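You operate a simulated robot arm through the tools that you are given. There is no shell and no other tool. Be economical: measure what you need, move in short steps, check, and stop when the job is done.

The job below is to be done with a simulated robot arm. You get a single attempt, and the scene is never put back.

TASK
Tip the last of the sprinkles into the icing and stir them through.
Fine: jar shut and back where it stood, icing spoon in its rest.

It is judged by the outcome, as a careful person would: the job done as asked, and still so three seconds after it is handed in. It fails if anything else is knocked over, pushed out of place, dropped, spilled or broken.

THE ROBOT
A 7-joint arm with a two-finger parallel gripper, fixed in place. Base frame: the origin is at the foot of the arm, x ahead of it, y to its left, z up. Readings come in mm, rad, newtons and seconds.
With the tool pointing down near the work surface it reaches from about 460 to 920 mm from the base axis. Its first joint turns from -2.007 to 2.007 rad. Payload 3.91 kg.
The tool frame sits at the grasp point between the pads (the TCP): z along the fingers, y along the line on which they close. The tips reach 30 mm beyond it. Largest opening 110 mm; finger width 20, thickness 10; the body of the gripper, 48 by 112 mm, starts 55 mm behind the TCP.
Orientation is told as [roll, pitch, yaw] about the base's x, y, z axes, in that order, counted from this pose: with the fingers straight down and closing along the base's y, the tool's x points along the base's -x, its y along +y and its z along -z.

THE INTERFACE
- The arm moves only by the tool play_rows. Its arguments are lists of equal length, an entry for each row: "turn": the turn, a rotation vector about the tool's x, y, z in rad, a list of three; "dp": the shift along the tool's x, y, z in mm, a list of three; "claw": the finger opening in mm, from 0 to 110. In form: {"turn": [[ax, ay, az], ...], "dp": [[x, y, z], ...], "claw": [claw, ...]}. A call has 1 to 12 rows; each row is the pose to reach, as a shift and turn from the pose commanded when the call began, along the tool's axes at that moment. Rows are played at 5 a second. More than 50 mm and 0.15 rad between two rows, or a gripper value outside its range, and nothing of the call is played. Where a pose cannot be reached the arm comes as near as it can. A force on the tool above 40 N (or 10 N above the force at the start of the call, whichever is more), or a blocked arm, ends the call early, and 0.2 s more pass. The fingers move at their own pace (about 153 mm/s each) and stop on an object; they squeeze with about 26 N. The grip force told is the motor's: it shows also when the fingers shut on nothing. Time passes only in rows, and 0.2 s behind the last, so rows that repeat a pose let the fingers close. The reply holds the time, the measured pose of the TCP, the force on the tool along the base axes, the opening and the grip force, in the units named above and with some noise.
- Cameras (640 x 400 px; columns grow to the right, rows downward): "scene" is fixed at [49.2, 498.6, 1574.6]; the picture's right is [-0.60, -0.80, 0.00], its down [-0.37, 0.28, -0.88] and it looks along [0.70, -0.53, -0.47] (base axes); focal length 330 px, centre (320, 200). "wrist" rides on the gripper at [-36, 0, -57] in the tool frame; the picture's right is [0.00, -1.00, 0.00], its down [0.97, 0.00, -0.24] and it looks along [0.24, 0.00, 0.97] (tool axes); focal length 218 px, centre (320, 200). There is no depth. A picture from a camera that has moved, and an enlarged one, comes with that camera's place and axes in the base frame and with its lens.
- snapshot(camera): a new picture of that camera. No time passes.
- move_column(by): slides the trunk up (or, below 0, down) by that many mm; the arm rides with it, the base frame stays. It gives what a move gives, with no picture.
- close_up(camera, box): a new picture of the part [left, top, right, bottom] of that camera's present view, enlarged. No time passes.
- finish_job(): hands the job in; it is judged then, once.

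Work in short steps. Places have to be worked out from the pictures, the camera data and where the tool is seen: move nearer, look again, correct. Check each grasp and each placing, and mend what went wrong. You have 120 turns and 68 pictures in all, those below and enlarged ones among them. Open the gripper and draw the arm clear of the work before you hand the job in, unless the task says otherwise; then end with one line.

The tools are called after ">>>" as a command line: name --argument value ..., lists and objects as JSON in quotes. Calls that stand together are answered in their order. play_rows: Moves the arm, as the interface text tells. Its arguments: {"type":"object","properties":{"turn":{"type":"array"},"dp":{"type":"array"},"claw":{"type":"array"}},"required":["turn","dp","claw"]} The other tools are called the same way: move_column (by) slides the trunk up or down; snapshot (camera) takes a picture; close_up (camera, box) takes an enlarged picture of a part of a camera's view; finish_job () hands the job in.

At the start:

```text
t: 0.0
ee_pos: [511.3, -64.7, 1296.6]
orientation: [-0.002, 0.001, -0.001]
wrist_force: [0.2, -0.2, 0.6]
grip_width: 109.8
grasp_force: 0.1
trunk travel left (down, up): [-875.0, 115.0]
```

scene: 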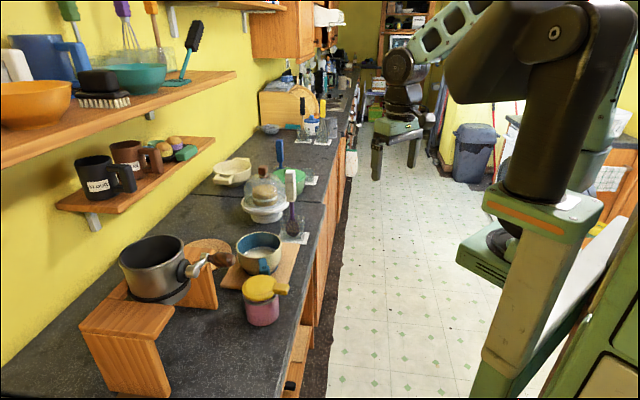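
wrist: 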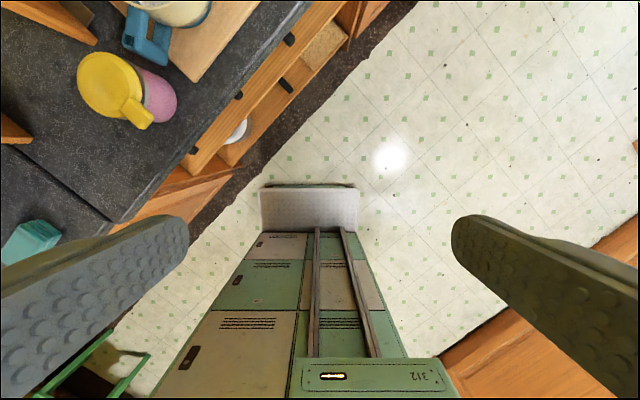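

I start by looking closely at the work area with the jar, the bowl and the spoon.

>>> close_up --camera "scene" --box '[200, 130, 350, 340]'

>>> close_up --camera "scene" --box '[60, 200, 340, 375]'

```text
1.90 times, centred on (275, 235) of scene
camera zoom: at [49.2, 498.6, 1574.6], right [-0.6, -0.8, 0.0], down [-0.37, 0.28, -0.88], along [0.7, -0.53, -0.47], focal length 629 px, centre (406, 133)
```

zoom: 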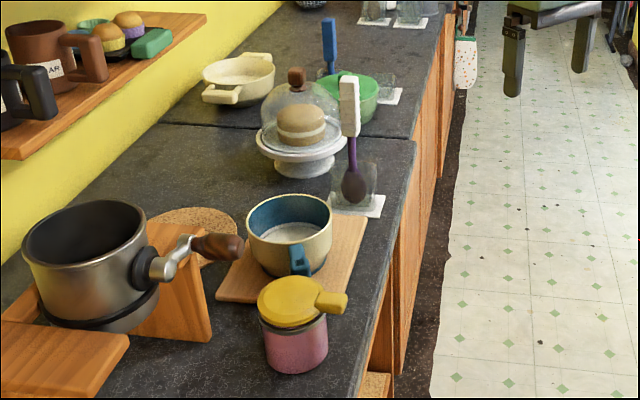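

```text
2.29 times, centred on (200, 288) of scene
camera zoom: at [49.2, 498.6, 1574.6], right [-0.6, -0.8, 0.0], down [-0.37, 0.28, -0.88], along [0.7, -0.53, -0.47], focal length 755 px, centre (594, 0)
```

zoom: 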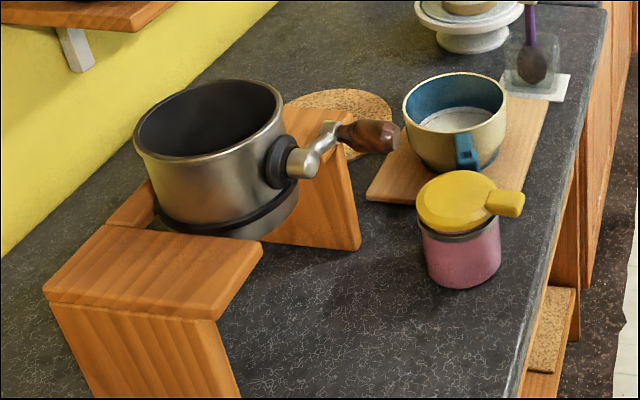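

The jar, bowl and spoon are located roughly: jar about (625,250), bowl (770,180), spoon glass (873,0). I move high over them to look down.

>>> play_rows --turn '[[0, 0, 0], [0, 0, 0], [0, 0, 0], [0, 0, 0], [0, 0, 0], [0, 0, 0], [0, 0, 0], [0, 0, 0]]' --dp '[[-18, 35, 0], [-36, 70, 0], [-54, 105, 0], [-72, 140, 0], [-90, 175, 0], [-108, 210, 0], [-126, 245, 0], [-144, 270, 0]]' --claw '[110, 110, 110, 110, 110, 110, 110, 110]'

>>> snapshot --camera "wrist"

```text
t: 1.8
ee_pos: [653.8, 206.4, 1298.5]
orientation: [0.0, 0.001, -0.001]
wrist_force: [-0.3, -0.1, -0.4]
grip_width: 110.0
grasp_force: 0.1
trunk travel left (down, up): [-875.0, 115.0]
```

```text
63 pictures are left
camera wrist: at [691.5, 205.9, 1354.8], right [0.0, -1.0, 0.0], down [-0.97, 0.0, 0.24], along [-0.24, 0.0, -0.97], focal length 218 px, centre (320, 200)
```

wrist: 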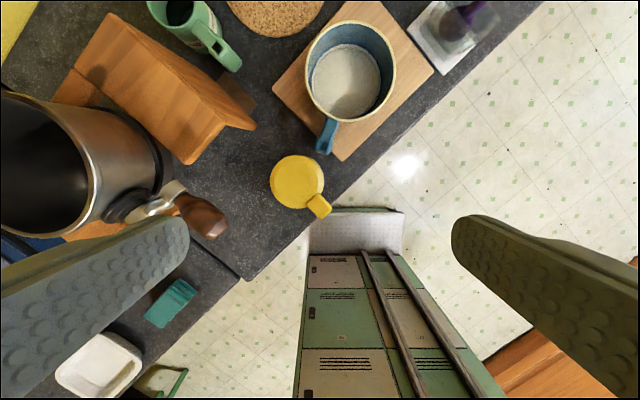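

The overhead view puts the lid centre near (633,244,993) and the bowl near (798,162) with its rim at about z 997. I enlarge the details of the lid, the spoon and its rest.

>>> close_up --camera "scene" --box '[260, 160, 324, 250]'

>>> close_up --camera "scene" --box '[225, 260, 305, 335]'

>>> close_up --camera "wrist" --box '[240, 0, 500, 230]'

```text
4.44 times, centred on (292, 205) of scene
camera zoom: at [49.2, 498.6, 1574.6], right [-0.6, -0.8, 0.0], down [-0.37, 0.28, -0.88], along [0.7, -0.53, -0.47], focal length 1468 px, centre (444, 178)
```

zoom: 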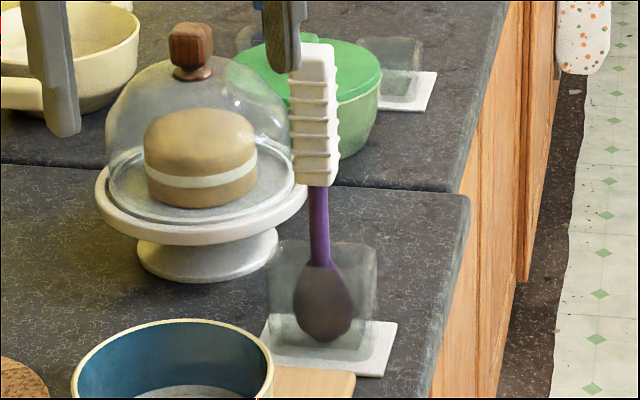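

```text
5.33 times, centred on (265, 298) of scene
camera zoom: at [49.2, 498.6, 1574.6], right [-0.6, -0.8, 0.0], down [-0.37, 0.28, -0.88], along [0.7, -0.53, -0.47], focal length 1762 px, centre (613, -320)
```

zoom: 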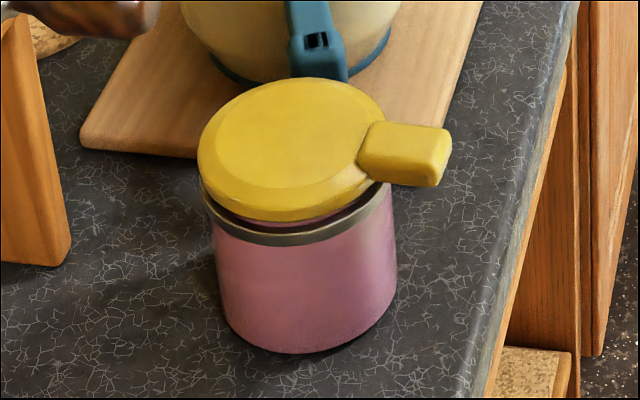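

```text
1.74 times, centred on (370, 115) of wrist
camera zoom: at [691.5, 205.9, 1354.8], right [0.0, -1.0, 0.0], down [-0.97, 0.0, 0.24], along [-0.24, 0.0, -0.97], focal length 380 px, centre (233, 348)
```

zoom: 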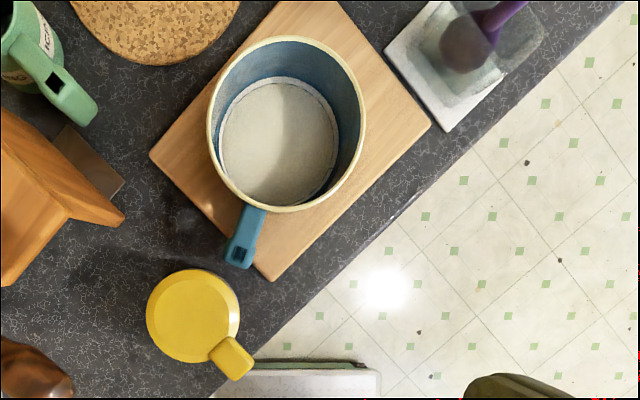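

The lid looks like a disc with a tab, sitting a little proud over the grey band, and may be hinged or loose. I bring the tool toward horizontal from the front of the counter to see it from the side.

>>> play_rows --turn '[[0, -0.14, 0], [0, -0.28, 0], [0, -0.42, 0], [0, -0.56, 0], [0, -0.7, 0], [0, -0.84, 0], [0, -0.98, 0], [0, -1.12, 0], [0, -1.26, 0], [0, -1.4, 0], [0, -1.5, 0]]' --dp '[[16, -10, 14], [32, -20, 28], [48, -30, 42], [64, -40, 56], [80, -50, 70], [96, -60, 84], [112, -70, 98], [128, -80, 112], [144, -90, 126], [160, -100, 140], [170, -110, 150]]' --claw '[110, 110, 110, 110, 110, 110, 110, 110, 110, 110, 110]'

>>> snapshot --camera "wrist"

>>> snapshot --camera "scene"

```text
t: 4.2
ee_pos: [542.8, 141.3, 1184.0]
orientation: [-0.063, -1.494, 0.063]
wrist_force: [0.2, -0.1, 0.6]
grip_width: 109.8
grasp_force: 0.0
out of reach, approached as far as the arm can: row 8, 9, 10, 11
trunk travel left (down, up): [-875.0, 115.0]
```

```text
59 pictures are left
camera wrist: at [489.7, 140.8, 1224.3], right [0.0, -1.0, 0.0], down [-0.31, 0.0, -0.95], along [0.95, 0.0, -0.31], focal length 218 px, centre (320, 200)
```

wrist: 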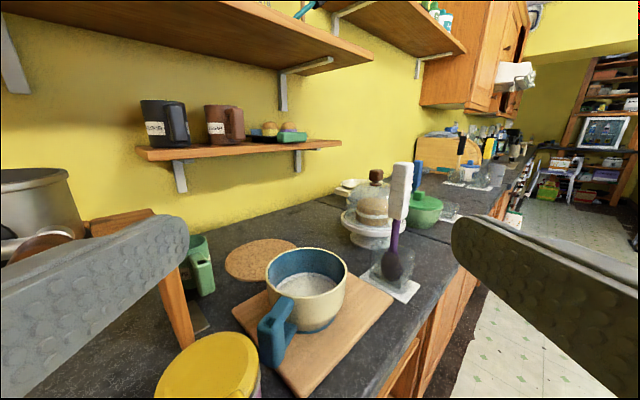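

```text
58 pictures are left
```

scene: 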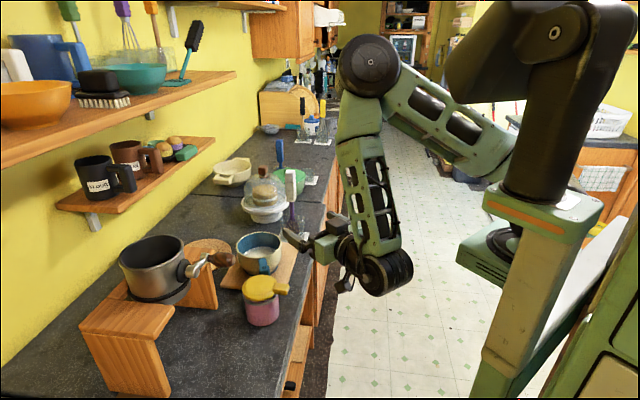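

Horizontal reach bottoms out near x 543 here. I lower the column so the arm geometry stays and I can view the jar from the side.

>>> move_column --by -110

>>> play_rows --turn '[[-0.12, 0, 0], [-0.24, 0, 0], [-0.36, 0, 0], [-0.48, 0, 0]]' --dp '[[0, 0, 0], [0, 0, 0], [0, 0, 0], [0, 0, 0]]' --claw '[110, 110, 110, 110]'

>>> snapshot --camera "wrist"

```text
t: 5.6
ee_pos: [542.7, 142.7, 1073.4]
orientation: [-0.073, -1.493, 0.076]
wrist_force: [0.2, -0.5, 0.7]
grip_width: 110.1
grasp_force: 0.1
trunk travel left (down, up): [-765.0, 225.0]
```

```text
t: 6.6
ee_pos: [566.8, 171.0, 1057.6]
orientation: [0.409, -1.492, 0.071]
wrist_force: [-0.9, -0.1, 0.3]
grip_width: 110.1
grasp_force: 0.2
out of reach, approached as far as the arm can: row 2, 3, 4
trunk travel left (down, up): [-765.0, 225.0]
```

```text
57 pictures are left
camera wrist: at [520.2, 144.2, 1097.6], right [0.46, -0.89, -0.03], down [-0.29, -0.12, -0.95], along [0.84, 0.45, -0.31], focal length 218 px, centre (320, 200)
```

wrist: 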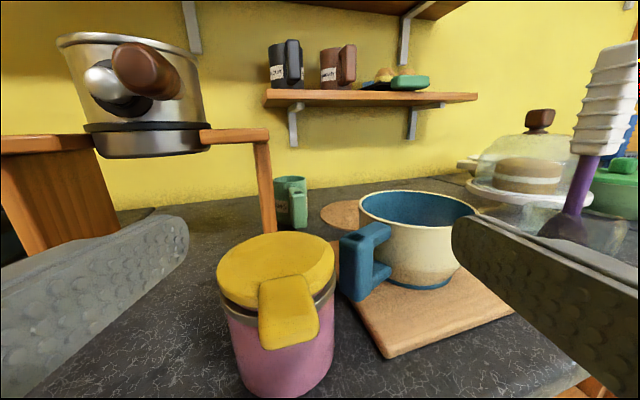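

A clear side view. I enlarge the jar to understand the lid.

>>> close_up --camera "wrist" --box '[190, 210, 370, 400]'

```text
2.11 times, centred on (280, 305) of wrist
camera zoom: at [520.2, 144.2, 1097.6], right [0.46, -0.89, -0.03], down [-0.29, -0.12, -0.95], along [0.84, 0.45, -0.31], focal length 460 px, centre (404, -21)
```

zoom: 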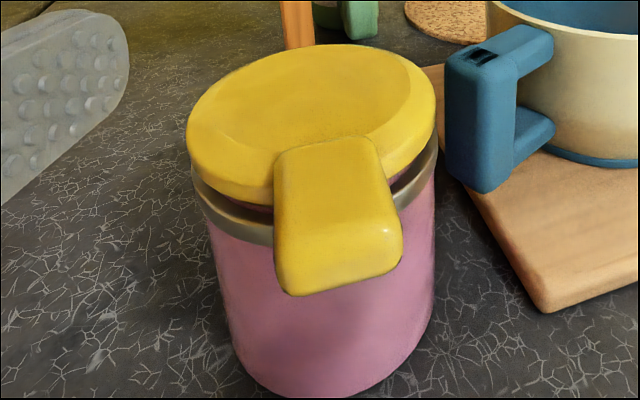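

The lid is a plug lid with a side tab pointing to the counter's front. I plan to grip the tab from the front with a slightly down-tilted tool; first I align yaw to about 42° and tilt about 20°.

>>> play_rows --turn '[[-0.08, 0.09, -0.027], [-0.157, 0.185, -0.053], [-0.236, 0.277, -0.08], [-0.236, 0.277, -0.08]]' --dp '[[0, 0, 0], [0, 0, 0], [0, 0, 0], [0, 0, 0]]' --claw '[80, 70, 70, 70]'

>>> snapshot --camera "wrist"

```text
t: 7.6
ee_pos: [519.3, 236.5, 1065.8]
orientation: [-0.002, -1.222, 0.72]
wrist_force: [-0.5, 0.5, 0.3]
grip_width: 70.2
grasp_force: 0.0
out of reach, approached as far as the arm can: row 1, 2, 3, 4
trunk travel left (down, up): [-765.0, 225.0]
```

```text
55 pictures are left
camera wrist: at [488.9, 209.3, 1119.3], right [0.66, -0.75, 0.0], down [-0.42, -0.37, -0.83], along [0.63, 0.54, -0.56], focal length 218 px, centre (320, 200)
```

wrist: 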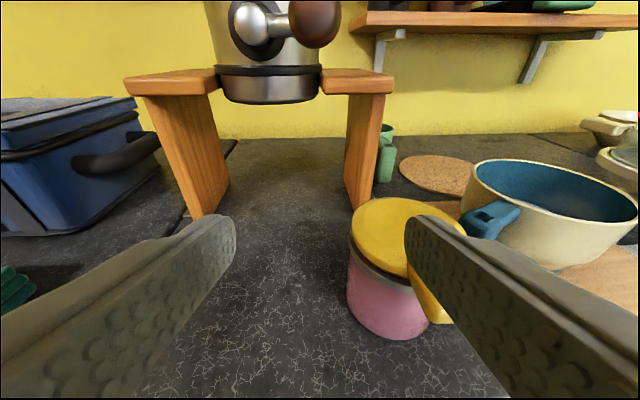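

Orientation is now as wanted, but the arm was pulled to a reachable compromise. I make a small safe move to learn which reference the next call uses.

>>> play_rows --turn '[[0, 0, 0], [0, 0, 0]]' --dp '[[-10, -12, 27], [-20, -24.6, 54.8]]' --claw '[70, 70]'

```text
t: 8.2
ee_pos: [519.7, 237.4, 1065.8]
orientation: [-0.004, -1.221, 0.719]
wrist_force: [0.3, -0.1, 0.1]
grip_width: 70.1
grasp_force: 0.1
out of reach, approached as far as the arm can: row 1, 2
trunk travel left (down, up): [-765.0, 225.0]
```

The reference is the raw commanded pose (about (544,116,1038)). I now command the standoff above the tab, about (575,191,1050).

>>> play_rows --turn '[[0, 0, 0], [0, 0, 0], [0, 0, 0]]' --dp '[[-18, 18, 32], [-36.2, 35.9, 64.3], [-36.2, 35.9, 64.3]]' --claw '[70, 70, 70]'

>>> snapshot --camera "wrist"

```text
t: 9.0
ee_pos: [553.7, 308.0, 1079.7]
orientation: [0.007, -1.224, 0.72]
wrist_force: [0.0, 0.1, -0.6]
grip_width: 69.8
grasp_force: 0.0
trunk travel left (down, up): [-765.0, 225.0]
```

```text
54 pictures are left
camera wrist: at [523.4, 280.9, 1133.0], right [0.66, -0.75, 0.0], down [-0.42, -0.37, -0.83], along [0.62, 0.55, -0.56], focal length 218 px, centre (320, 200)
```

wrist: 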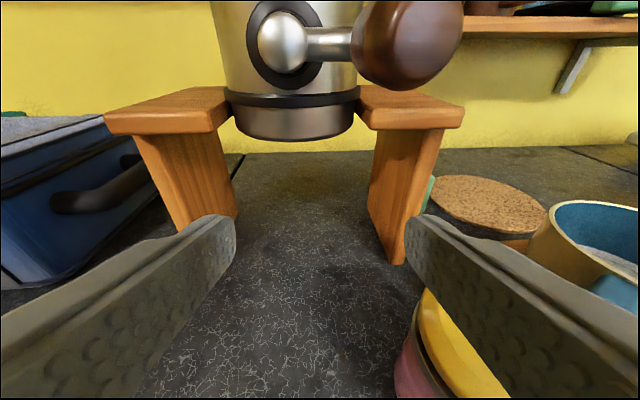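

The reference is the achieved pose, so I'm slightly close to the pot handle. I back away to the right (−y), staying at height.

>>> play_rows --turn '[[0, 0, 0], [0, 0, 0], [0, 0, 0]]' --dp '[[6, -20, -16.5], [12, -40, -33], [18.1, -60, -49.6]]' --claw '[70, 70, 70]'

>>> move_column --by 150

```text
t: 9.8
ee_pos: [552.7, 249.7, 1079.0]
orientation: [0.004, -1.223, 0.722]
wrist_force: [1.1, -0.3, -0.2]
grip_width: 70.0
grasp_force: 0.2
out of reach, approached as far as the arm can: row 3
trunk travel left (down, up): [-765.0, 225.0]
```

```text
t: 11.6
ee_pos: [552.7, 249.3, 1228.6]
orientation: [0.005, -1.222, 0.722]
wrist_force: [0.0, -0.4, 0.2]
grip_width: 70.2
grasp_force: 0.1
trunk travel left (down, up): [-915.0, 75.0]
```

Column raised to give the arm a more stretched pose. Now I lower toward the standoff above the tab.

>>> play_rows --turn '[[0, 0, 0], [0, 0, 0], [0, 0, 0], [0, 0, 0], [0, 0, 0]]' --dp '[[20, -30, 5], [57, -58, 15], [94, -58.1, 24], [130, -58.1, 31], [165.3, -58.1, 37]]' --claw '[70, 70, 70, 70, 70]'

>>> snapshot --camera "wrist"

>>> snapshot --camera "scene"

```text
t: 12.8
ee_pos: [537.8, 236.0, 1066.4]
orientation: [-0.05, -1.216, 0.677]
wrist_force: [-1.3, 1.8, -0.4]
grip_width: 70.1
grasp_force: 0.1
out of reach, approached as far as the arm can: row 1, 2, 3, 4, 5
trunk travel left (down, up): [-915.0, 75.0]
```

```text
53 pictures are left
camera wrist: at [504.2, 212.2, 1120.6], right [0.59, -0.81, 0.02], down [-0.45, -0.34, -0.83], along [0.67, 0.48, -0.56], focal length 218 px, centre (320, 200)
```

wrist: 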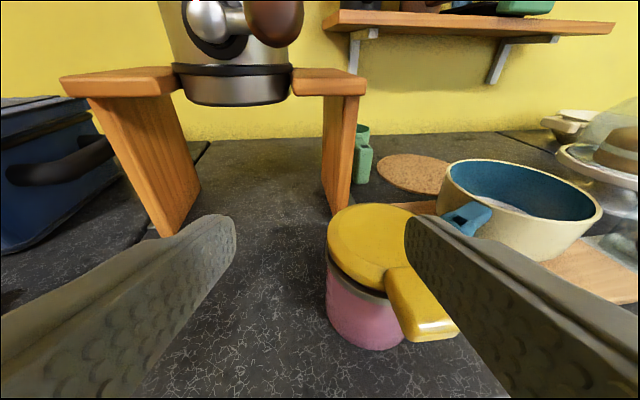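

```text
52 pictures are left
```

scene: 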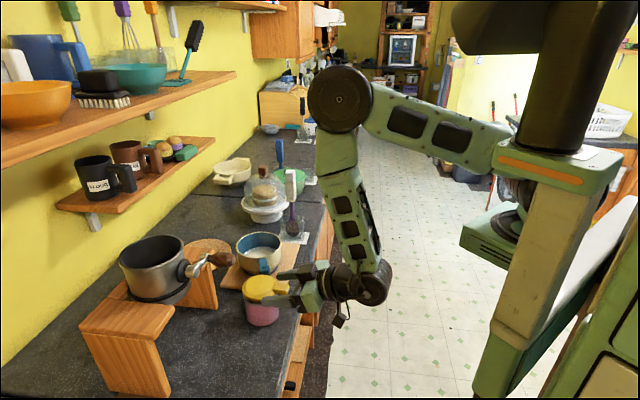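

The horizontal tool with this yaw is at a joint limit here. For the lid I'll use a vertical tool over the tab instead; I rotate back to fingers-down above the tab.

>>> play_rows --turn '[[0, 0.136, 0], [0, 0.272, 0], [0, 0.407, 0], [0, 0.543, 0], [0, 0.679, 0], [0, 0.815, 0], [0, 0.95, 0], [0, 1.086, 0], [0, 1.218, 0], [0, 1.218, 0]]' --dp '[[-20, -6, 0], [-30, -12, 0], [-40, -18, 2], [-40, -24, 3], [-40, -31, 4], [-40, -38, 5], [-40, -45, 7], [-40, -52, 9], [-40, -56.7, 9.9], [-40, -56.7, 9.9]]' --claw '[70, 70, 70, 70, 70, 70, 70, 70, 70, 70]'

>>> snapshot --camera "wrist"

```text
t: 15.0
ee_pos: [572.6, 223.0, 1110.6]
orientation: [-0.027, 0.006, 0.678]
wrist_force: [-0.7, -0.2, 0.0]
grip_width: 69.8
grasp_force: 0.0
trunk travel left (down, up): [-915.0, 75.0]
```

```text
51 pictures are left
camera wrist: at [600.9, 247.1, 1168.1], right [0.63, -0.78, 0.03], down [-0.76, -0.6, 0.24], along [-0.17, -0.17, -0.97], focal length 218 px, centre (320, 200)
```

wrist: 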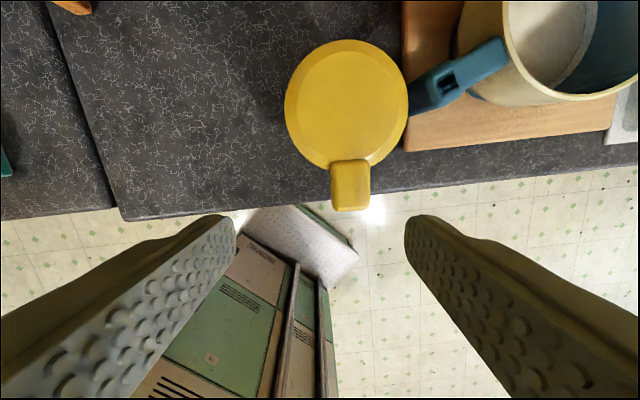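

The view is square to the tab; I put the tab centre near (594,203,~987) and the lid centre near (640,247). I descend partway, centred on the tab.

>>> play_rows --turn '[[-0.014, 0, 0], [-0.028, 0, 0], [-0.028, 0, 0]]' --dp '[[-4.1, -26.7, 20], [-4.1, -26.7, 60], [-4.1, -26.7, 80]]' --claw '[70, 70, 70]'

>>> snapshot --camera "wrist"

```text
t: 15.8
ee_pos: [593.6, 204.3, 1029.5]
orientation: [0.001, 0.004, 0.678]
wrist_force: [-0.5, 0.4, 0.5]
grip_width: 70.0
grasp_force: 0.0
trunk travel left (down, up): [-915.0, 75.0]
```

```text
50 pictures are left
camera wrist: at [622.9, 226.3, 1086.9], right [0.63, -0.78, 0.0], down [-0.76, -0.61, 0.24], along [-0.19, -0.15, -0.97], focal length 218 px, centre (320, 200)
```

wrist: 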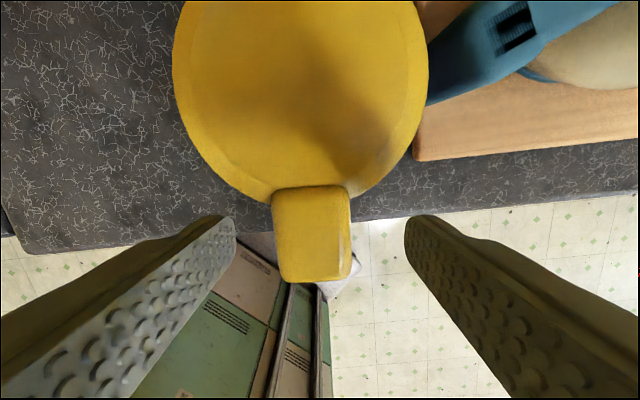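

The tab is about 4 mm left of the finger centre and slightly back. I correct, descend around it and close.

>>> play_rows --turn '[[0, 0, 0], [0, 0, 0], [0, 0, 0], [0, 0, 0], [0, 0, 0]]' --dp '[[3.5, 4, 15], [3.5, 4, 43], [3.5, 4, 43], [3.5, 4, 43], [3.5, 4, 43]]' --claw '[70, 70, 20, 20, 20]'

>>> snapshot --camera "wrist"

```text
t: 17.0
ee_pos: [586.0, 205.3, 989.9]
orientation: [-0.001, 0.004, 0.677]
wrist_force: [0.3, 4.7, -0.1]
grip_width: 29.9
grasp_force: 25.8
trunk travel left (down, up): [-915.0, 75.0]
```

```text
49 pictures are left
camera wrist: at [615.9, 227.4, 1045.8], right [0.63, -0.78, 0.0], down [-0.76, -0.61, 0.24], along [-0.19, -0.15, -0.97], focal length 218 px, centre (320, 200)
```

wrist: 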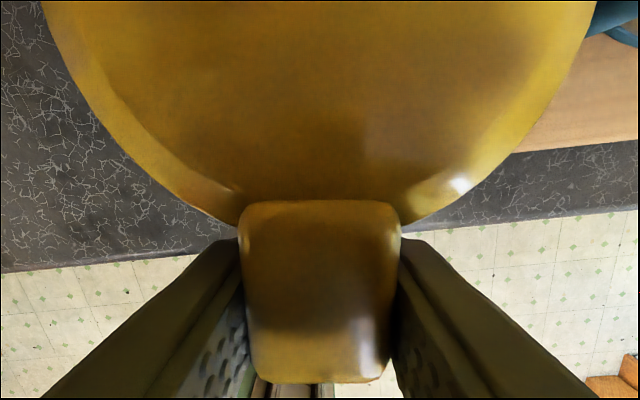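

The tab is gripped (30 mm). I lift slowly by a few mm, watching force, to see whether it comes free or resists.

>>> play_rows --turn '[[0, 0, 0], [0, 0, 0], [0, 0, 0]]' --dp '[[0, 0, -2], [0, 0, -4], [0, 0, -6]]' --claw '[20, 20, 20]'

>>> close_up --camera "scene" --box '[205, 240, 325, 335]'

```text
t: 17.8
ee_pos: [587.2, 202.2, 994.7]
orientation: [0.0, 0.006, 0.675]
wrist_force: [-1.8, -1.6, -7.0]
grip_width: 29.8
grasp_force: 26.2
trunk travel left (down, up): [-915.0, 75.0]
```

```text
4.21 times, centred on (265, 288) of scene
camera zoom: at [49.2, 498.6, 1574.6], right [-0.6, -0.8, 0.0], down [-0.37, 0.28, -0.88], along [0.7, -0.53, -0.47], focal length 1391 px, centre (552, -168)
```

zoom: 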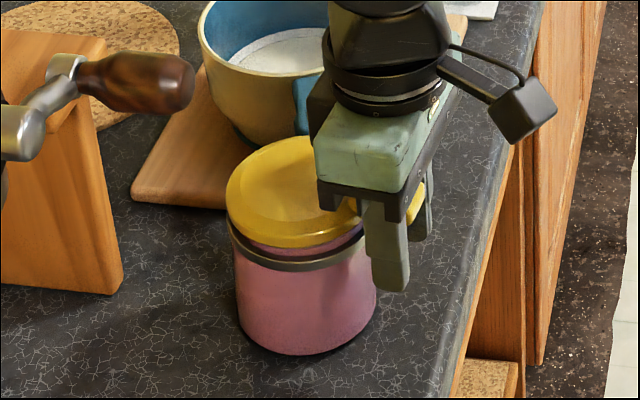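

The force reads −7 N and the jar seems to have risen with the lid, so the lid is not simply loose. I look closer to see whether it pivots.

>>> close_up --camera "scene" --box '[235, 268, 299, 328]'

```text
6.67 times, centred on (267, 298) of scene
camera zoom: at [49.2, 498.6, 1574.6], right [-0.6, -0.8, 0.0], down [-0.37, 0.28, -0.88], along [0.7, -0.53, -0.47], focal length 2203 px, centre (673, -453)
```

zoom: 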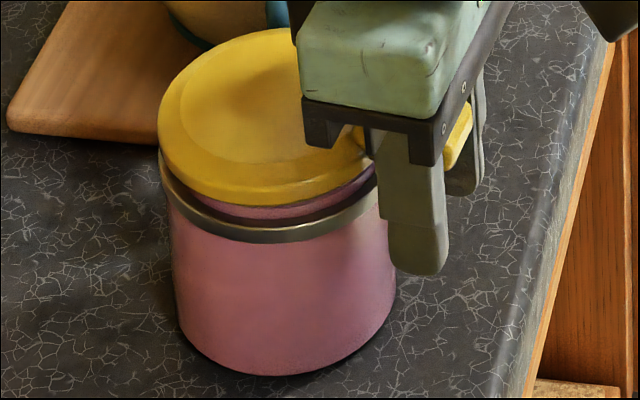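

The gap under the lid opened on the tab side only, suggesting a hinge opposite the tab. I test by rotating the tool about its closing axis along that arc, a small step.

>>> play_rows --turn '[[0, 0.03, 0], [0, 0.055, 0], [0, 0.08, 0], [0, 0.08, 0]]' --dp '[[0, 0, 0], [0, 0, 0], [0, 0, -3], [0, 0, -3]]' --claw '[20, 20, 20, 20]'

>>> close_up --camera "scene" --box '[235, 268, 299, 328]'

```text
t: 18.8
ee_pos: [588.0, 205.0, 998.6]
orientation: [0.001, 0.084, 0.675]
wrist_force: [4.3, 2.2, -0.1]
grip_width: 29.6
grasp_force: 26.7
trunk travel left (down, up): [-915.0, 75.0]
```

```text
6.67 times, centred on (267, 298) of scene
camera zoom: at [49.2, 498.6, 1574.6], right [-0.6, -0.8, 0.0], down [-0.37, 0.28, -0.88], along [0.7, -0.53, -0.47], focal length 2203 px, centre (673, -453)
```

zoom: 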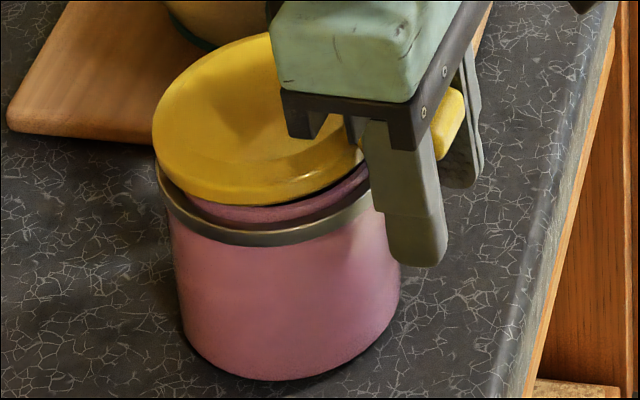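

The jar now sits flat, with the lid tilting up on the tab side at almost no vertical force: it pivots. I follow the arc further.

>>> play_rows --turn '[[0, 0.06, 0], [0, 0.12, 0], [0, 0.18, 0], [0, 0.24, 0], [0, 0.3, 0], [0, 0.36, 0], [0, 0.36, 0]]' --dp '[[-2.8, 0, -6.6], [-4.4, 0, -13.2], [-6.4, 0, -19.6], [-8.6, 0, -25.9], [-11.3, 0, -32], [-14.3, 0, -37.9], [-14.3, 0, -37.9]]' --claw '[20, 20, 20, 20, 20, 20, 20]'

>>> close_up --camera "scene" --box '[205, 240, 315, 335]'

```text
t: 20.4
ee_pos: [601.9, 214.5, 1034.9]
orientation: [0.0, 0.445, 0.677]
wrist_force: [-1.7, 1.1, -4.9]
grip_width: 29.9
grasp_force: 26.3
trunk travel left (down, up): [-915.0, 75.0]
```

```text
4.21 times, centred on (260, 288) of scene
camera zoom: at [49.2, 498.6, 1574.6], right [-0.6, -0.8, 0.0], down [-0.37, 0.28, -0.88], along [0.7, -0.53, -0.47], focal length 1391 px, centre (573, -168)
```

zoom: 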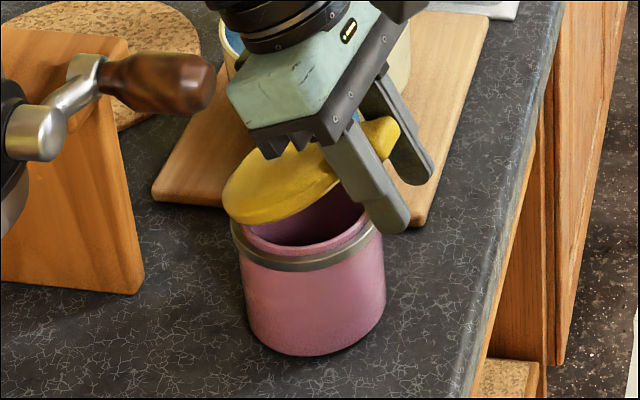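

The lid is hinged and opening; the resisting force is mostly tangential (about 4 N), so the hinge may be stiff. I open a bit more along the arc, keeping clear of the pot handle.

>>> play_rows --turn '[[0, 0.06, 0], [0, 0.12, 0], [0, 0.18, 0], [0, 0.24, 0], [0, 0.24, 0]]' --dp '[[-1.3, 0, -6.5], [-2.7, 0, -12.8], [-4.6, 0, -19.1], [-6.8, 0, -25.3], [-6.8, 0, -25.3]]' --claw '[20, 20, 20, 20, 20]'

>>> close_up --camera "scene" --box '[205, 240, 315, 335]'

```text
t: 21.6
ee_pos: [612.8, 224.1, 1054.5]
orientation: [0.0, 0.684, 0.676]
wrist_force: [-3.8, -3.0, 9.0]
grip_width: 29.8
grasp_force: 25.4
trunk travel left (down, up): [-915.0, 75.0]
```

```text
4.21 times, centred on (260, 288) of scene
camera zoom: at [49.2, 498.6, 1574.6], right [-0.6, -0.8, 0.0], down [-0.37, 0.28, -0.88], along [0.7, -0.53, -0.47], focal length 1391 px, centre (573, -168)
```

zoom: 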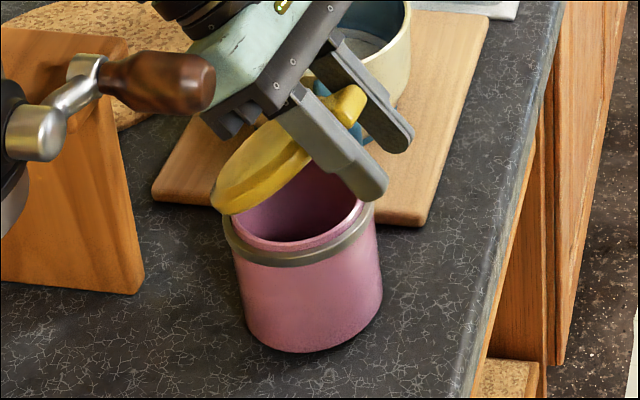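

The jar is being pushed slightly back (radial push of about 10 N toward the hinge). I ease the tool outward a few mm to relieve it.

>>> play_rows --turn '[[0, 0, 0], [0, 0, 0], [0, 0, 0]]' --dp '[[2, 0, 0], [4, 0, 0], [4, 0, 0]]' --claw '[20, 20, 20]'

>>> close_up --camera "scene" --box '[205, 240, 315, 335]'

```text
t: 22.4
ee_pos: [610.7, 223.3, 1056.3]
orientation: [-0.001, 0.685, 0.674]
wrist_force: [-0.8, -0.4, -5.4]
grip_width: 29.7
grasp_force: 26.1
trunk travel left (down, up): [-915.0, 75.0]
```

```text
4.21 times, centred on (260, 288) of scene
camera zoom: at [49.2, 498.6, 1574.6], right [-0.6, -0.8, 0.0], down [-0.37, 0.28, -0.88], along [0.7, -0.53, -0.47], focal length 1391 px, centre (573, -168)
```

zoom: 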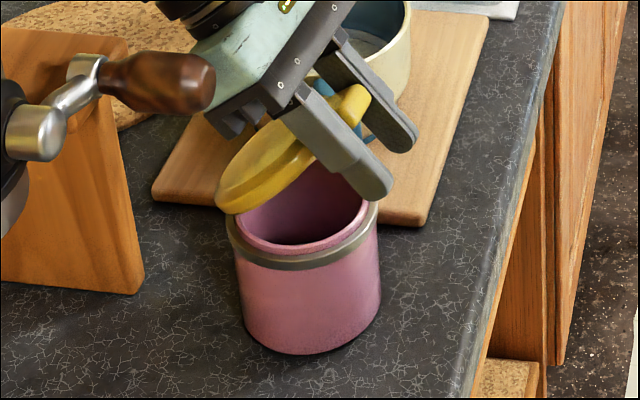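

Now the tool is carrying part of the jar's weight. I lower 2 mm to settle it, then release to see whether the lid stays open.

>>> play_rows --turn '[[0, 0, 0], [0, 0, 0], [0, 0, 0], [0, 0, 0]]' --dp '[[-1.3, 0, 1.5], [-1.3, 0, 1.5], [-1.3, 0, 1.5], [-1.3, 0, 1.5]]' --claw '[20, 32, 45, 55]'

>>> close_up --camera "scene" --box '[205, 240, 315, 335]'

```text
t: 23.4
ee_pos: [610.3, 224.7, 1055.0]
orientation: [0.001, 0.684, 0.676]
wrist_force: [-0.5, 0.4, 0.2]
grip_width: 55.2
grasp_force: 0.2
trunk travel left (down, up): [-915.0, 75.0]
```

```text
4.21 times, centred on (260, 288) of scene
camera zoom: at [49.2, 498.6, 1574.6], right [-0.6, -0.8, 0.0], down [-0.37, 0.28, -0.88], along [0.7, -0.53, -0.47], focal length 1391 px, centre (573, -168)
```

zoom: 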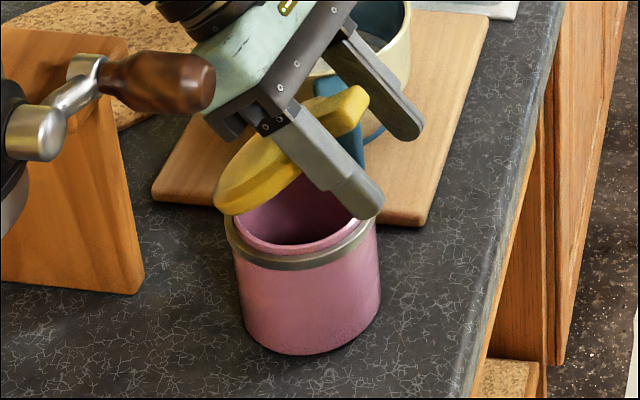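

The lid stays where left (stiff hinge). To open it fully I must regrip with the tool tilted the other way; I slide off the tab outward and rotate the tool back by about 1 rad.

>>> play_rows --turn '[[0, 0, 0], [0, 0, 0], [0, -0.14, 0], [0, -0.28, 0], [0, -0.42, 0], [0, -0.56, 0], [0, -0.7, 0], [0, -0.84, 0], [0, -0.984, 0], [0, -0.984, 0]]' --dp '[[30, 0, 0], [60, 0, 0], [65, 0, -3], [65, 0, -6], [65, 0, -9], [65, 0, -12], [65, 0, -15], [65, 0, -15], [65, 0, -15], [65, 0, -15]]' --claw '[58, 58, 58, 58, 58, 58, 58, 58, 58, 58]'

>>> snapshot --camera "wrist"

```text
t: 25.6
ee_pos: [580.6, 198.8, 1108.2]
orientation: [0.0, -0.302, 0.675]
wrist_force: [0.4, 0.4, 0.5]
grip_width: 58.1
grasp_force: 0.1
trunk travel left (down, up): [-915.0, 75.0]
```

```text
41 pictures are left
camera wrist: at [595.0, 208.9, 1173.5], right [0.63, -0.78, 0.0], down [-0.78, -0.62, -0.06], along [0.05, 0.04, -1.0], focal length 218 px, centre (320, 200)
```

wrist: 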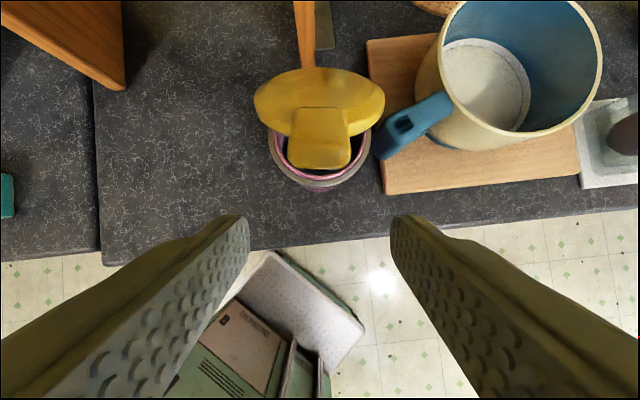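

The tab is centred laterally and the lid sits about 0.8 rad open. I move the fingertips around the tab's end and grip again.

>>> play_rows --turn '[[0, 0, 0], [0, 0, 0], [0, 0, 0], [0, 0, 0], [0, 0, 0], [0, 0, 0]]' --dp '[[-38.5, 0, 5], [-38.6, 0, 20], [-38.6, 0, 36], [-38.6, 0, 36], [-38.6, 0, 36], [-38.6, 0, 36]]' --claw '[58, 58, 58, 20, 20, 20]'

>>> snapshot --camera "wrist"

```text
t: 27.0
ee_pos: [617.2, 229.5, 1087.6]
orientation: [-0.002, -0.298, 0.676]
wrist_force: [1.6, -2.5, -0.2]
grip_width: 29.7
grasp_force: 26.0
trunk travel left (down, up): [-915.0, 75.0]
```

```text
40 pictures are left
camera wrist: at [631.4, 239.3, 1151.6], right [0.63, -0.78, 0.0], down [-0.78, -0.62, -0.06], along [0.04, 0.03, -1.0], focal length 218 px, centre (320, 200)
```

wrist: 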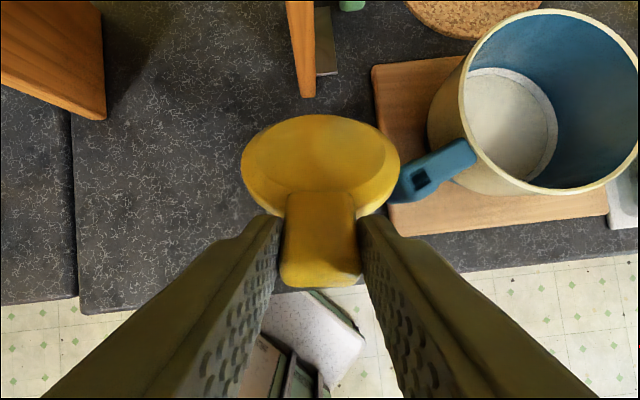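

Firmly gripped. I rotate the lid further along the hinge arc, first 0.36 rad, then check forces.

>>> play_rows --turn '[[0, 0.06, 0], [0, 0.12, 0], [0, 0.18, 0], [0, 0.24, 0], [0, 0.3, 0], [0, 0.36, 0], [0, 0.36, 0]]' --dp '[[-7.4, 0, -2.1], [-15.2, 0, -3.8], [-23, 0, -4.9], [-30.8, 0, -5.7], [-38.6, 0, -5.9], [-46.4, 0, -5.7], [-46.4, 0, -5.7]]' --claw '[20, 20, 20, 20, 20, 20, 20]'

>>> close_up --camera "scene" --box '[205, 230, 315, 335]'

```text
t: 28.6
ee_pos: [649.4, 254.5, 1104.7]
orientation: [0.0, 0.06, 0.674]
wrist_force: [-2.0, -2.5, 14.2]
grip_width: 29.7
grasp_force: 26.2
trunk travel left (down, up): [-915.0, 75.0]
```

```text
3.81 times, centred on (260, 282) of scene
camera zoom: at [49.2, 498.6, 1574.6], right [-0.6, -0.8, 0.0], down [-0.37, 0.28, -0.88], along [0.7, -0.53, -0.47], focal length 1259 px, centre (549, -114)
```

zoom: 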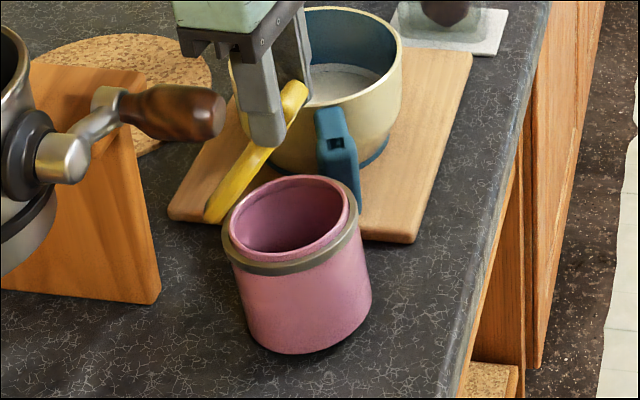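

The jar is being tipped slightly back: my hinge estimate was about 6 mm too far. I shift the tool back toward the front by 6 mm to set the jar flat.

>>> play_rows --turn '[[0, 0, 0], [0, 0, 0], [0, 0, 0], [0, 0, 0]]' --dp '[[2, 0, -0.5], [4, 0, -1], [6, 0, -1.5], [6, 0, -1.5]]' --claw '[20, 20, 20, 20]'

>>> close_up --camera "scene" --box '[205, 230, 315, 335]'

```text
t: 29.6
ee_pos: [644.9, 251.5, 1105.1]
orientation: [0.0, 0.06, 0.677]
wrist_force: [-1.7, -1.8, -2.1]
grip_width: 30.0
grasp_force: 26.1
trunk travel left (down, up): [-915.0, 75.0]
```

```text
3.81 times, centred on (260, 282) of scene
camera zoom: at [49.2, 498.6, 1574.6], right [-0.6, -0.8, 0.0], down [-0.37, 0.28, -0.88], along [0.7, -0.53, -0.47], focal length 1259 px, centre (549, -114)
```

zoom: 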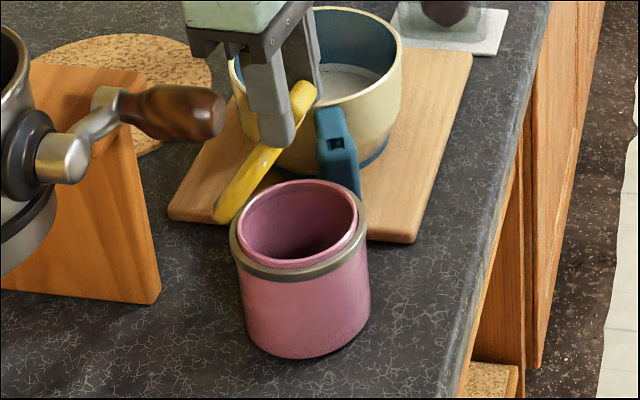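

The jar is flat again and the lid about 65° open. I continue the arc with the corrected hinge (670,273,979).

>>> play_rows --turn '[[0, 0.045, 0], [0, 0.09, 0], [0, 0.135, 0], [0, 0.18, 0], [0, 0.225, 0], [0, 0.27, 0], [0, 0.315, 0], [0, 0.36, 0], [0, 0.36, 0]]' --dp '[[-5.6, 0, -1.7], [-11.3, 0, -3.2], [-17, 0, -4.4], [-22.8, 0, -5.3], [-28.7, 0, -6], [-34.6, 0, -6.4], [-40.4, 0, -6.6], [-46.3, 0, -6.4], [-46.3, 0, -6.4]]' --claw '[20, 20, 20, 20, 20, 20, 20, 20, 20]'

>>> close_up --camera "scene" --box '[205, 230, 315, 335]'

```text
t: 31.6
ee_pos: [681.7, 281.3, 1111.9]
orientation: [-0.002, 0.418, 0.676]
wrist_force: [-2.4, 0.0, 33.6]
grip_width: 29.8
grasp_force: 26.2
trunk travel left (down, up): [-915.0, 75.0]
```

```text
3.81 times, centred on (260, 282) of scene
camera zoom: at [49.2, 498.6, 1574.6], right [-0.6, -0.8, 0.0], down [-0.37, 0.28, -0.88], along [0.7, -0.53, -0.47], focal length 1259 px, centre (549, -114)
```

zoom: 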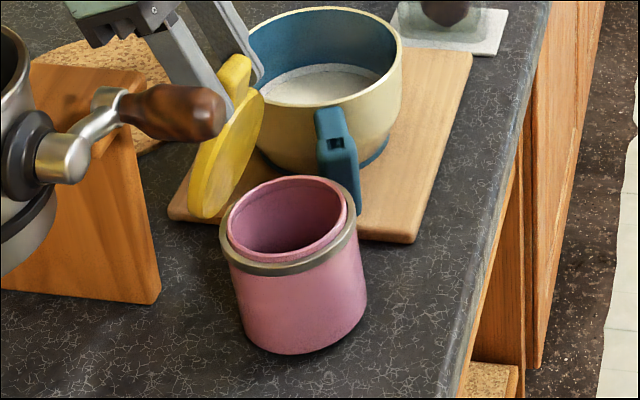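

The lid is near 90°, but the tool presses down (33 N) and tips the jar. I relieve by moving outward/up.

>>> play_rows --turn '[[0, 0, 0], [0, 0, 0], [0, 0, 0], [0, 0, 0]]' --dp '[[3, 0, -0.5], [5, 0, -0.8], [7.1, 0, -1.2], [7.1, 0, -1.2]]' --claw '[20, 20, 20, 20]'

>>> close_up --camera "scene" --box '[205, 230, 315, 335]'

```text
t: 32.6
ee_pos: [677.4, 277.5, 1111.2]
orientation: [-0.001, 0.42, 0.676]
wrist_force: [2.7, 6.6, 7.4]
grip_width: 29.9
grasp_force: 25.9
trunk travel left (down, up): [-915.0, 75.0]
```

```text
3.81 times, centred on (260, 282) of scene
camera zoom: at [49.2, 498.6, 1574.6], right [-0.6, -0.8, 0.0], down [-0.37, 0.28, -0.88], along [0.7, -0.53, -0.47], focal length 1259 px, centre (549, -114)
```

zoom: 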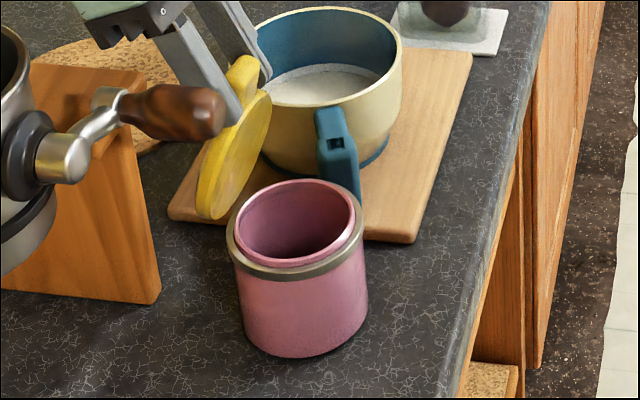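

Nearly flat, lid about 80° open — enough. I ease 2 mm more, release, and rise straight up off the tab.

>>> play_rows --turn '[[0, 0, 0], [0, 0, 0], [0, 0, 0], [0, 0, 0], [0, 0, 0], [0, 0, 0]]' --dp '[[1.8, 0, 0.4], [1.8, 0, 0.4], [1.8, 0, 0.4], [1.8, 0, 0.4], [12, 0, -22], [22, 0, -45]]' --claw '[20, 32, 45, 50, 50, 50]'

>>> close_up --camera "scene" --box '[205, 230, 315, 335]'

```text
t: 34.0
ee_pos: [675.4, 276.1, 1163.2]
orientation: [-0.001, 0.421, 0.676]
wrist_force: [0.3, 0.3, -0.1]
grip_width: 49.8
grasp_force: 0.1
trunk travel left (down, up): [-915.0, 75.0]
```

```text
3.81 times, centred on (260, 282) of scene
camera zoom: at [49.2, 498.6, 1574.6], right [-0.6, -0.8, 0.0], down [-0.37, 0.28, -0.88], along [0.7, -0.53, -0.47], focal length 1259 px, centre (549, -114)
```

zoom: 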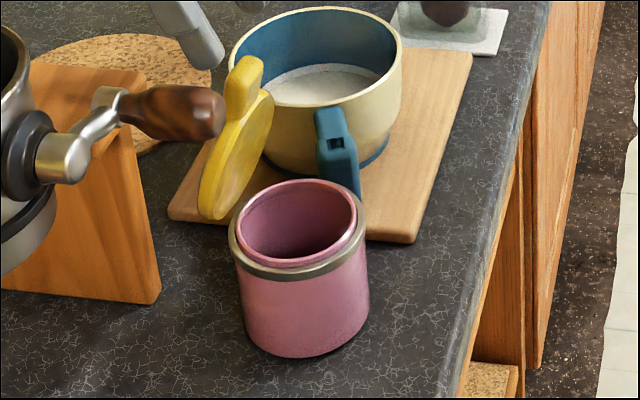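

The lid holds at about 80° and the jar stands, but it shifted about 2 cm toward the wall; I'll return it to the original spot (640,248) later. I back off up and toward the front.

>>> play_rows --turn '[[0, 0, 0], [0, 0, 0], [0, 0, 0], [0, 0, 0], [0, -0.14, 0], [0, -0.28, 0], [0, -0.42, 0]]' --dp '[[16.3, 0, -36.5], [52.8, 0, -20.2], [89.3, 0, -3.9], [126, 0, 12.5], [126, 0, 12.5], [126, 0, 12.5], [126, 0, 12.5]]' --claw '[110, 110, 110, 110, 110, 110, 110]'

>>> snapshot --camera "wrist"

```text
t: 35.6
ee_pos: [582.6, 199.8, 1205.3]
orientation: [0.0, -0.002, 0.677]
wrist_force: [0.0, 1.2, -1.1]
grip_width: 109.8
grasp_force: 0.1
trunk travel left (down, up): [-915.0, 75.0]
```

```text
34 pictures are left
camera wrist: at [610.3, 222.0, 1263.0], right [0.63, -0.78, 0.0], down [-0.76, -0.61, 0.24], along [-0.19, -0.15, -0.97], focal length 218 px, centre (320, 200)
```

wrist: 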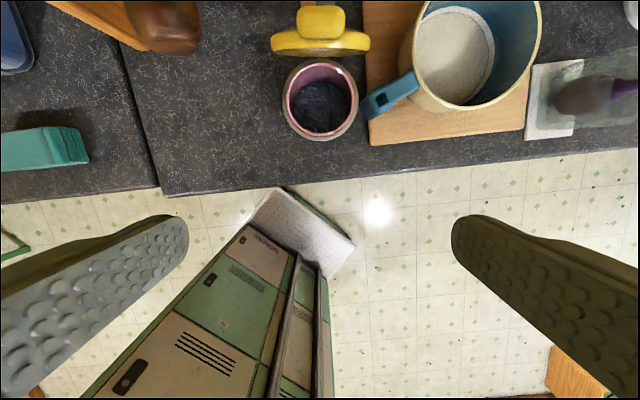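

The jar is now at (655,257) and the bowl's handle lies right beside it, so the free side for a grip is along the counter (heading about −30°). I yaw the tool there while moving to the left of the jar, staying high and away from the pot handle.

>>> play_rows --turn '[[0, 0, 0.14], [0, 0, 0.28], [0, 0, 0.42], [0, 0, 0.56], [0, 0, 0.7], [0, 0, 0.84], [0, 0, 0.98], [0, 0, 1.12], [0, 0, 1.23], [0, 0, 1.23]]' --dp '[[1, 13, 0], [2, 26, 0], [3, 39, 0], [4, 52, 0], [5, 65, 0], [6, 78, 0], [7, 92, 0], [8, 107, 0], [8.4, 122, 0], [8.4, 122, 0]]' --claw '[110, 110, 110, 110, 110, 110, 110, 110, 110, 110]'

>>> play_rows --turn '[[0, -0.14, 0], [0, -0.28, 0], [0, -0.42, 0], [0, -0.56, 0], [0, -0.7, 0], [0, -0.84, 0], [0, -0.98, 0], [0, -1.12, 0], [0, -1.22, 0], [0, -1.22, 0]]' --dp '[[0, 0, 5], [0, 0, 10], [0, 0, 15], [0, 0, 25], [0, 0, 35], [0, 0, 45], [0, 0, 60], [0, 0, 80], [0, 0, 100], [0, 0, 100]]' --claw '[110, 110, 110, 110, 110, 110, 110, 110, 110, 110]'

>>> snapshot --camera "wrist"

```text
t: 37.8
ee_pos: [499.7, 291.0, 1203.8]
orientation: [0.001, 0.001, -0.555]
wrist_force: [0.2, -0.4, 0.2]
grip_width: 110.1
grasp_force: 0.0
trunk travel left (down, up): [-915.0, 75.0]
```

```text
t: 39.1
ee_pos: [571.9, 257.2, 1237.3]
orientation: [0.181, -0.633, -0.865]
wrist_force: [0.0, 0.7, 0.4]
grip_width: 109.9
grasp_force: 0.0
trunk travel left (down, up): [-915.0, 75.0]
stopped in row 6: the arm was blocked; the commanded pose is now the measured one
```

```text
33 pictures are left
camera wrist: at [562.8, 253.0, 1304.1], right [-0.68, -0.72, -0.15], down [-0.63, 0.67, -0.38], along [0.37, -0.17, -0.91], focal length 218 px, centre (320, 200)
```

wrist: 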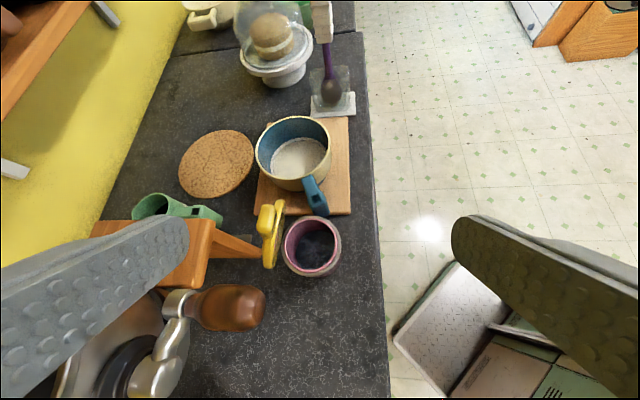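

The arm was blocked partway. I check the scene for what it touched.

>>> snapshot --camera "scene"

```text
32 pictures are left
```

scene: 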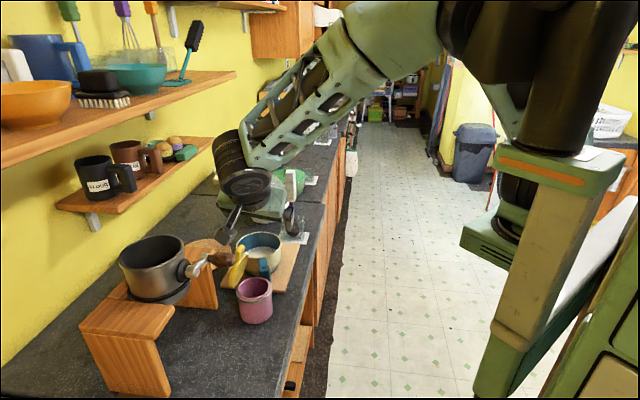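

The wrist is actually high and clear of shelves, so it was likely a joint limit during the pitch. I finish the rotation in place from here toward heading −31°, tilt 20°.

>>> play_rows --turn '[[-0.016, -0.112, -0.049], [-0.032, -0.224, -0.098], [-0.049, -0.336, -0.148], [-0.065, -0.448, -0.197], [-0.081, -0.56, -0.246], [-0.081, -0.56, -0.246]]' --dp '[[0, 0, 0], [0, 0, 0], [0, 0, 0], [0, 0, 0], [0, 0, 0], [0, 0, 0]]' --claw '[110, 110, 110, 110, 110, 110]'

>>> snapshot --camera "scene"

```text
t: 39.9
ee_pos: [627.7, 210.9, 1295.2]
orientation: [0.301, -0.772, -1.033]
wrist_force: [0.1, -0.2, 0.5]
grip_width: 109.9
grasp_force: 0.0
trunk travel left (down, up): [-915.0, 75.0]
stopped in row 3: the arm was blocked; the commanded pose is now the measured one
```

```text
31 pictures are left
```

scene: 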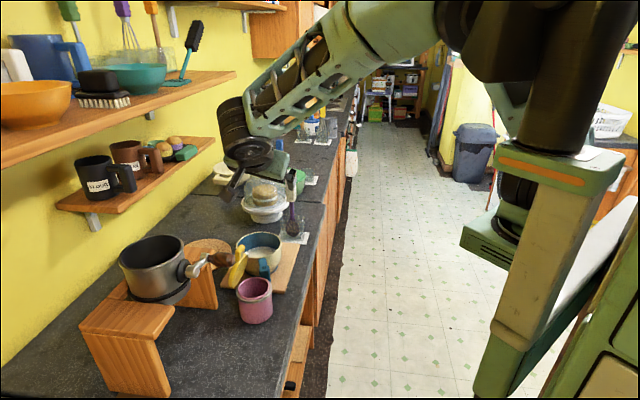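

Heading −31° drives the arm into its limits, so I drop that idea. New plan: drag the open jar (fingers inside it) to free counter at the left, grip it from the front there. First I return the tool to vertical, yaw 0, up high.

>>> play_rows --turn '[[-0.015, 0.093, -0.095], [-0.03, 0.185, -0.19], [-0.045, 0.278, -0.286], [-0.06, 0.371, -0.381], [-0.074, 0.463, -0.476], [-0.089, 0.556, -0.571], [-0.104, 0.649, -0.667], [-0.119, 0.741, -0.762], [-0.134, 0.834, -0.857], [-0.134, 0.834, -0.857]]' --dp '[[0, 0, 0], [0, 0, 0], [0, 0, 0], [0, 0, 0], [0, 0, 0], [0, 0, 0], [0, 0, 0], [0, 0, 0], [0, 0, 0], [0, 0, 0]]' --claw '[80, 60, 40, 28, 28, 28, 28, 28, 28, 28]'

```text
t: 42.1
ee_pos: [624.6, 213.1, 1293.3]
orientation: [-0.01, 0.0, 0.008]
wrist_force: [0.4, -0.1, -0.8]
grip_width: 27.9
grasp_force: 0.0
trunk travel left (down, up): [-915.0, 75.0]
```

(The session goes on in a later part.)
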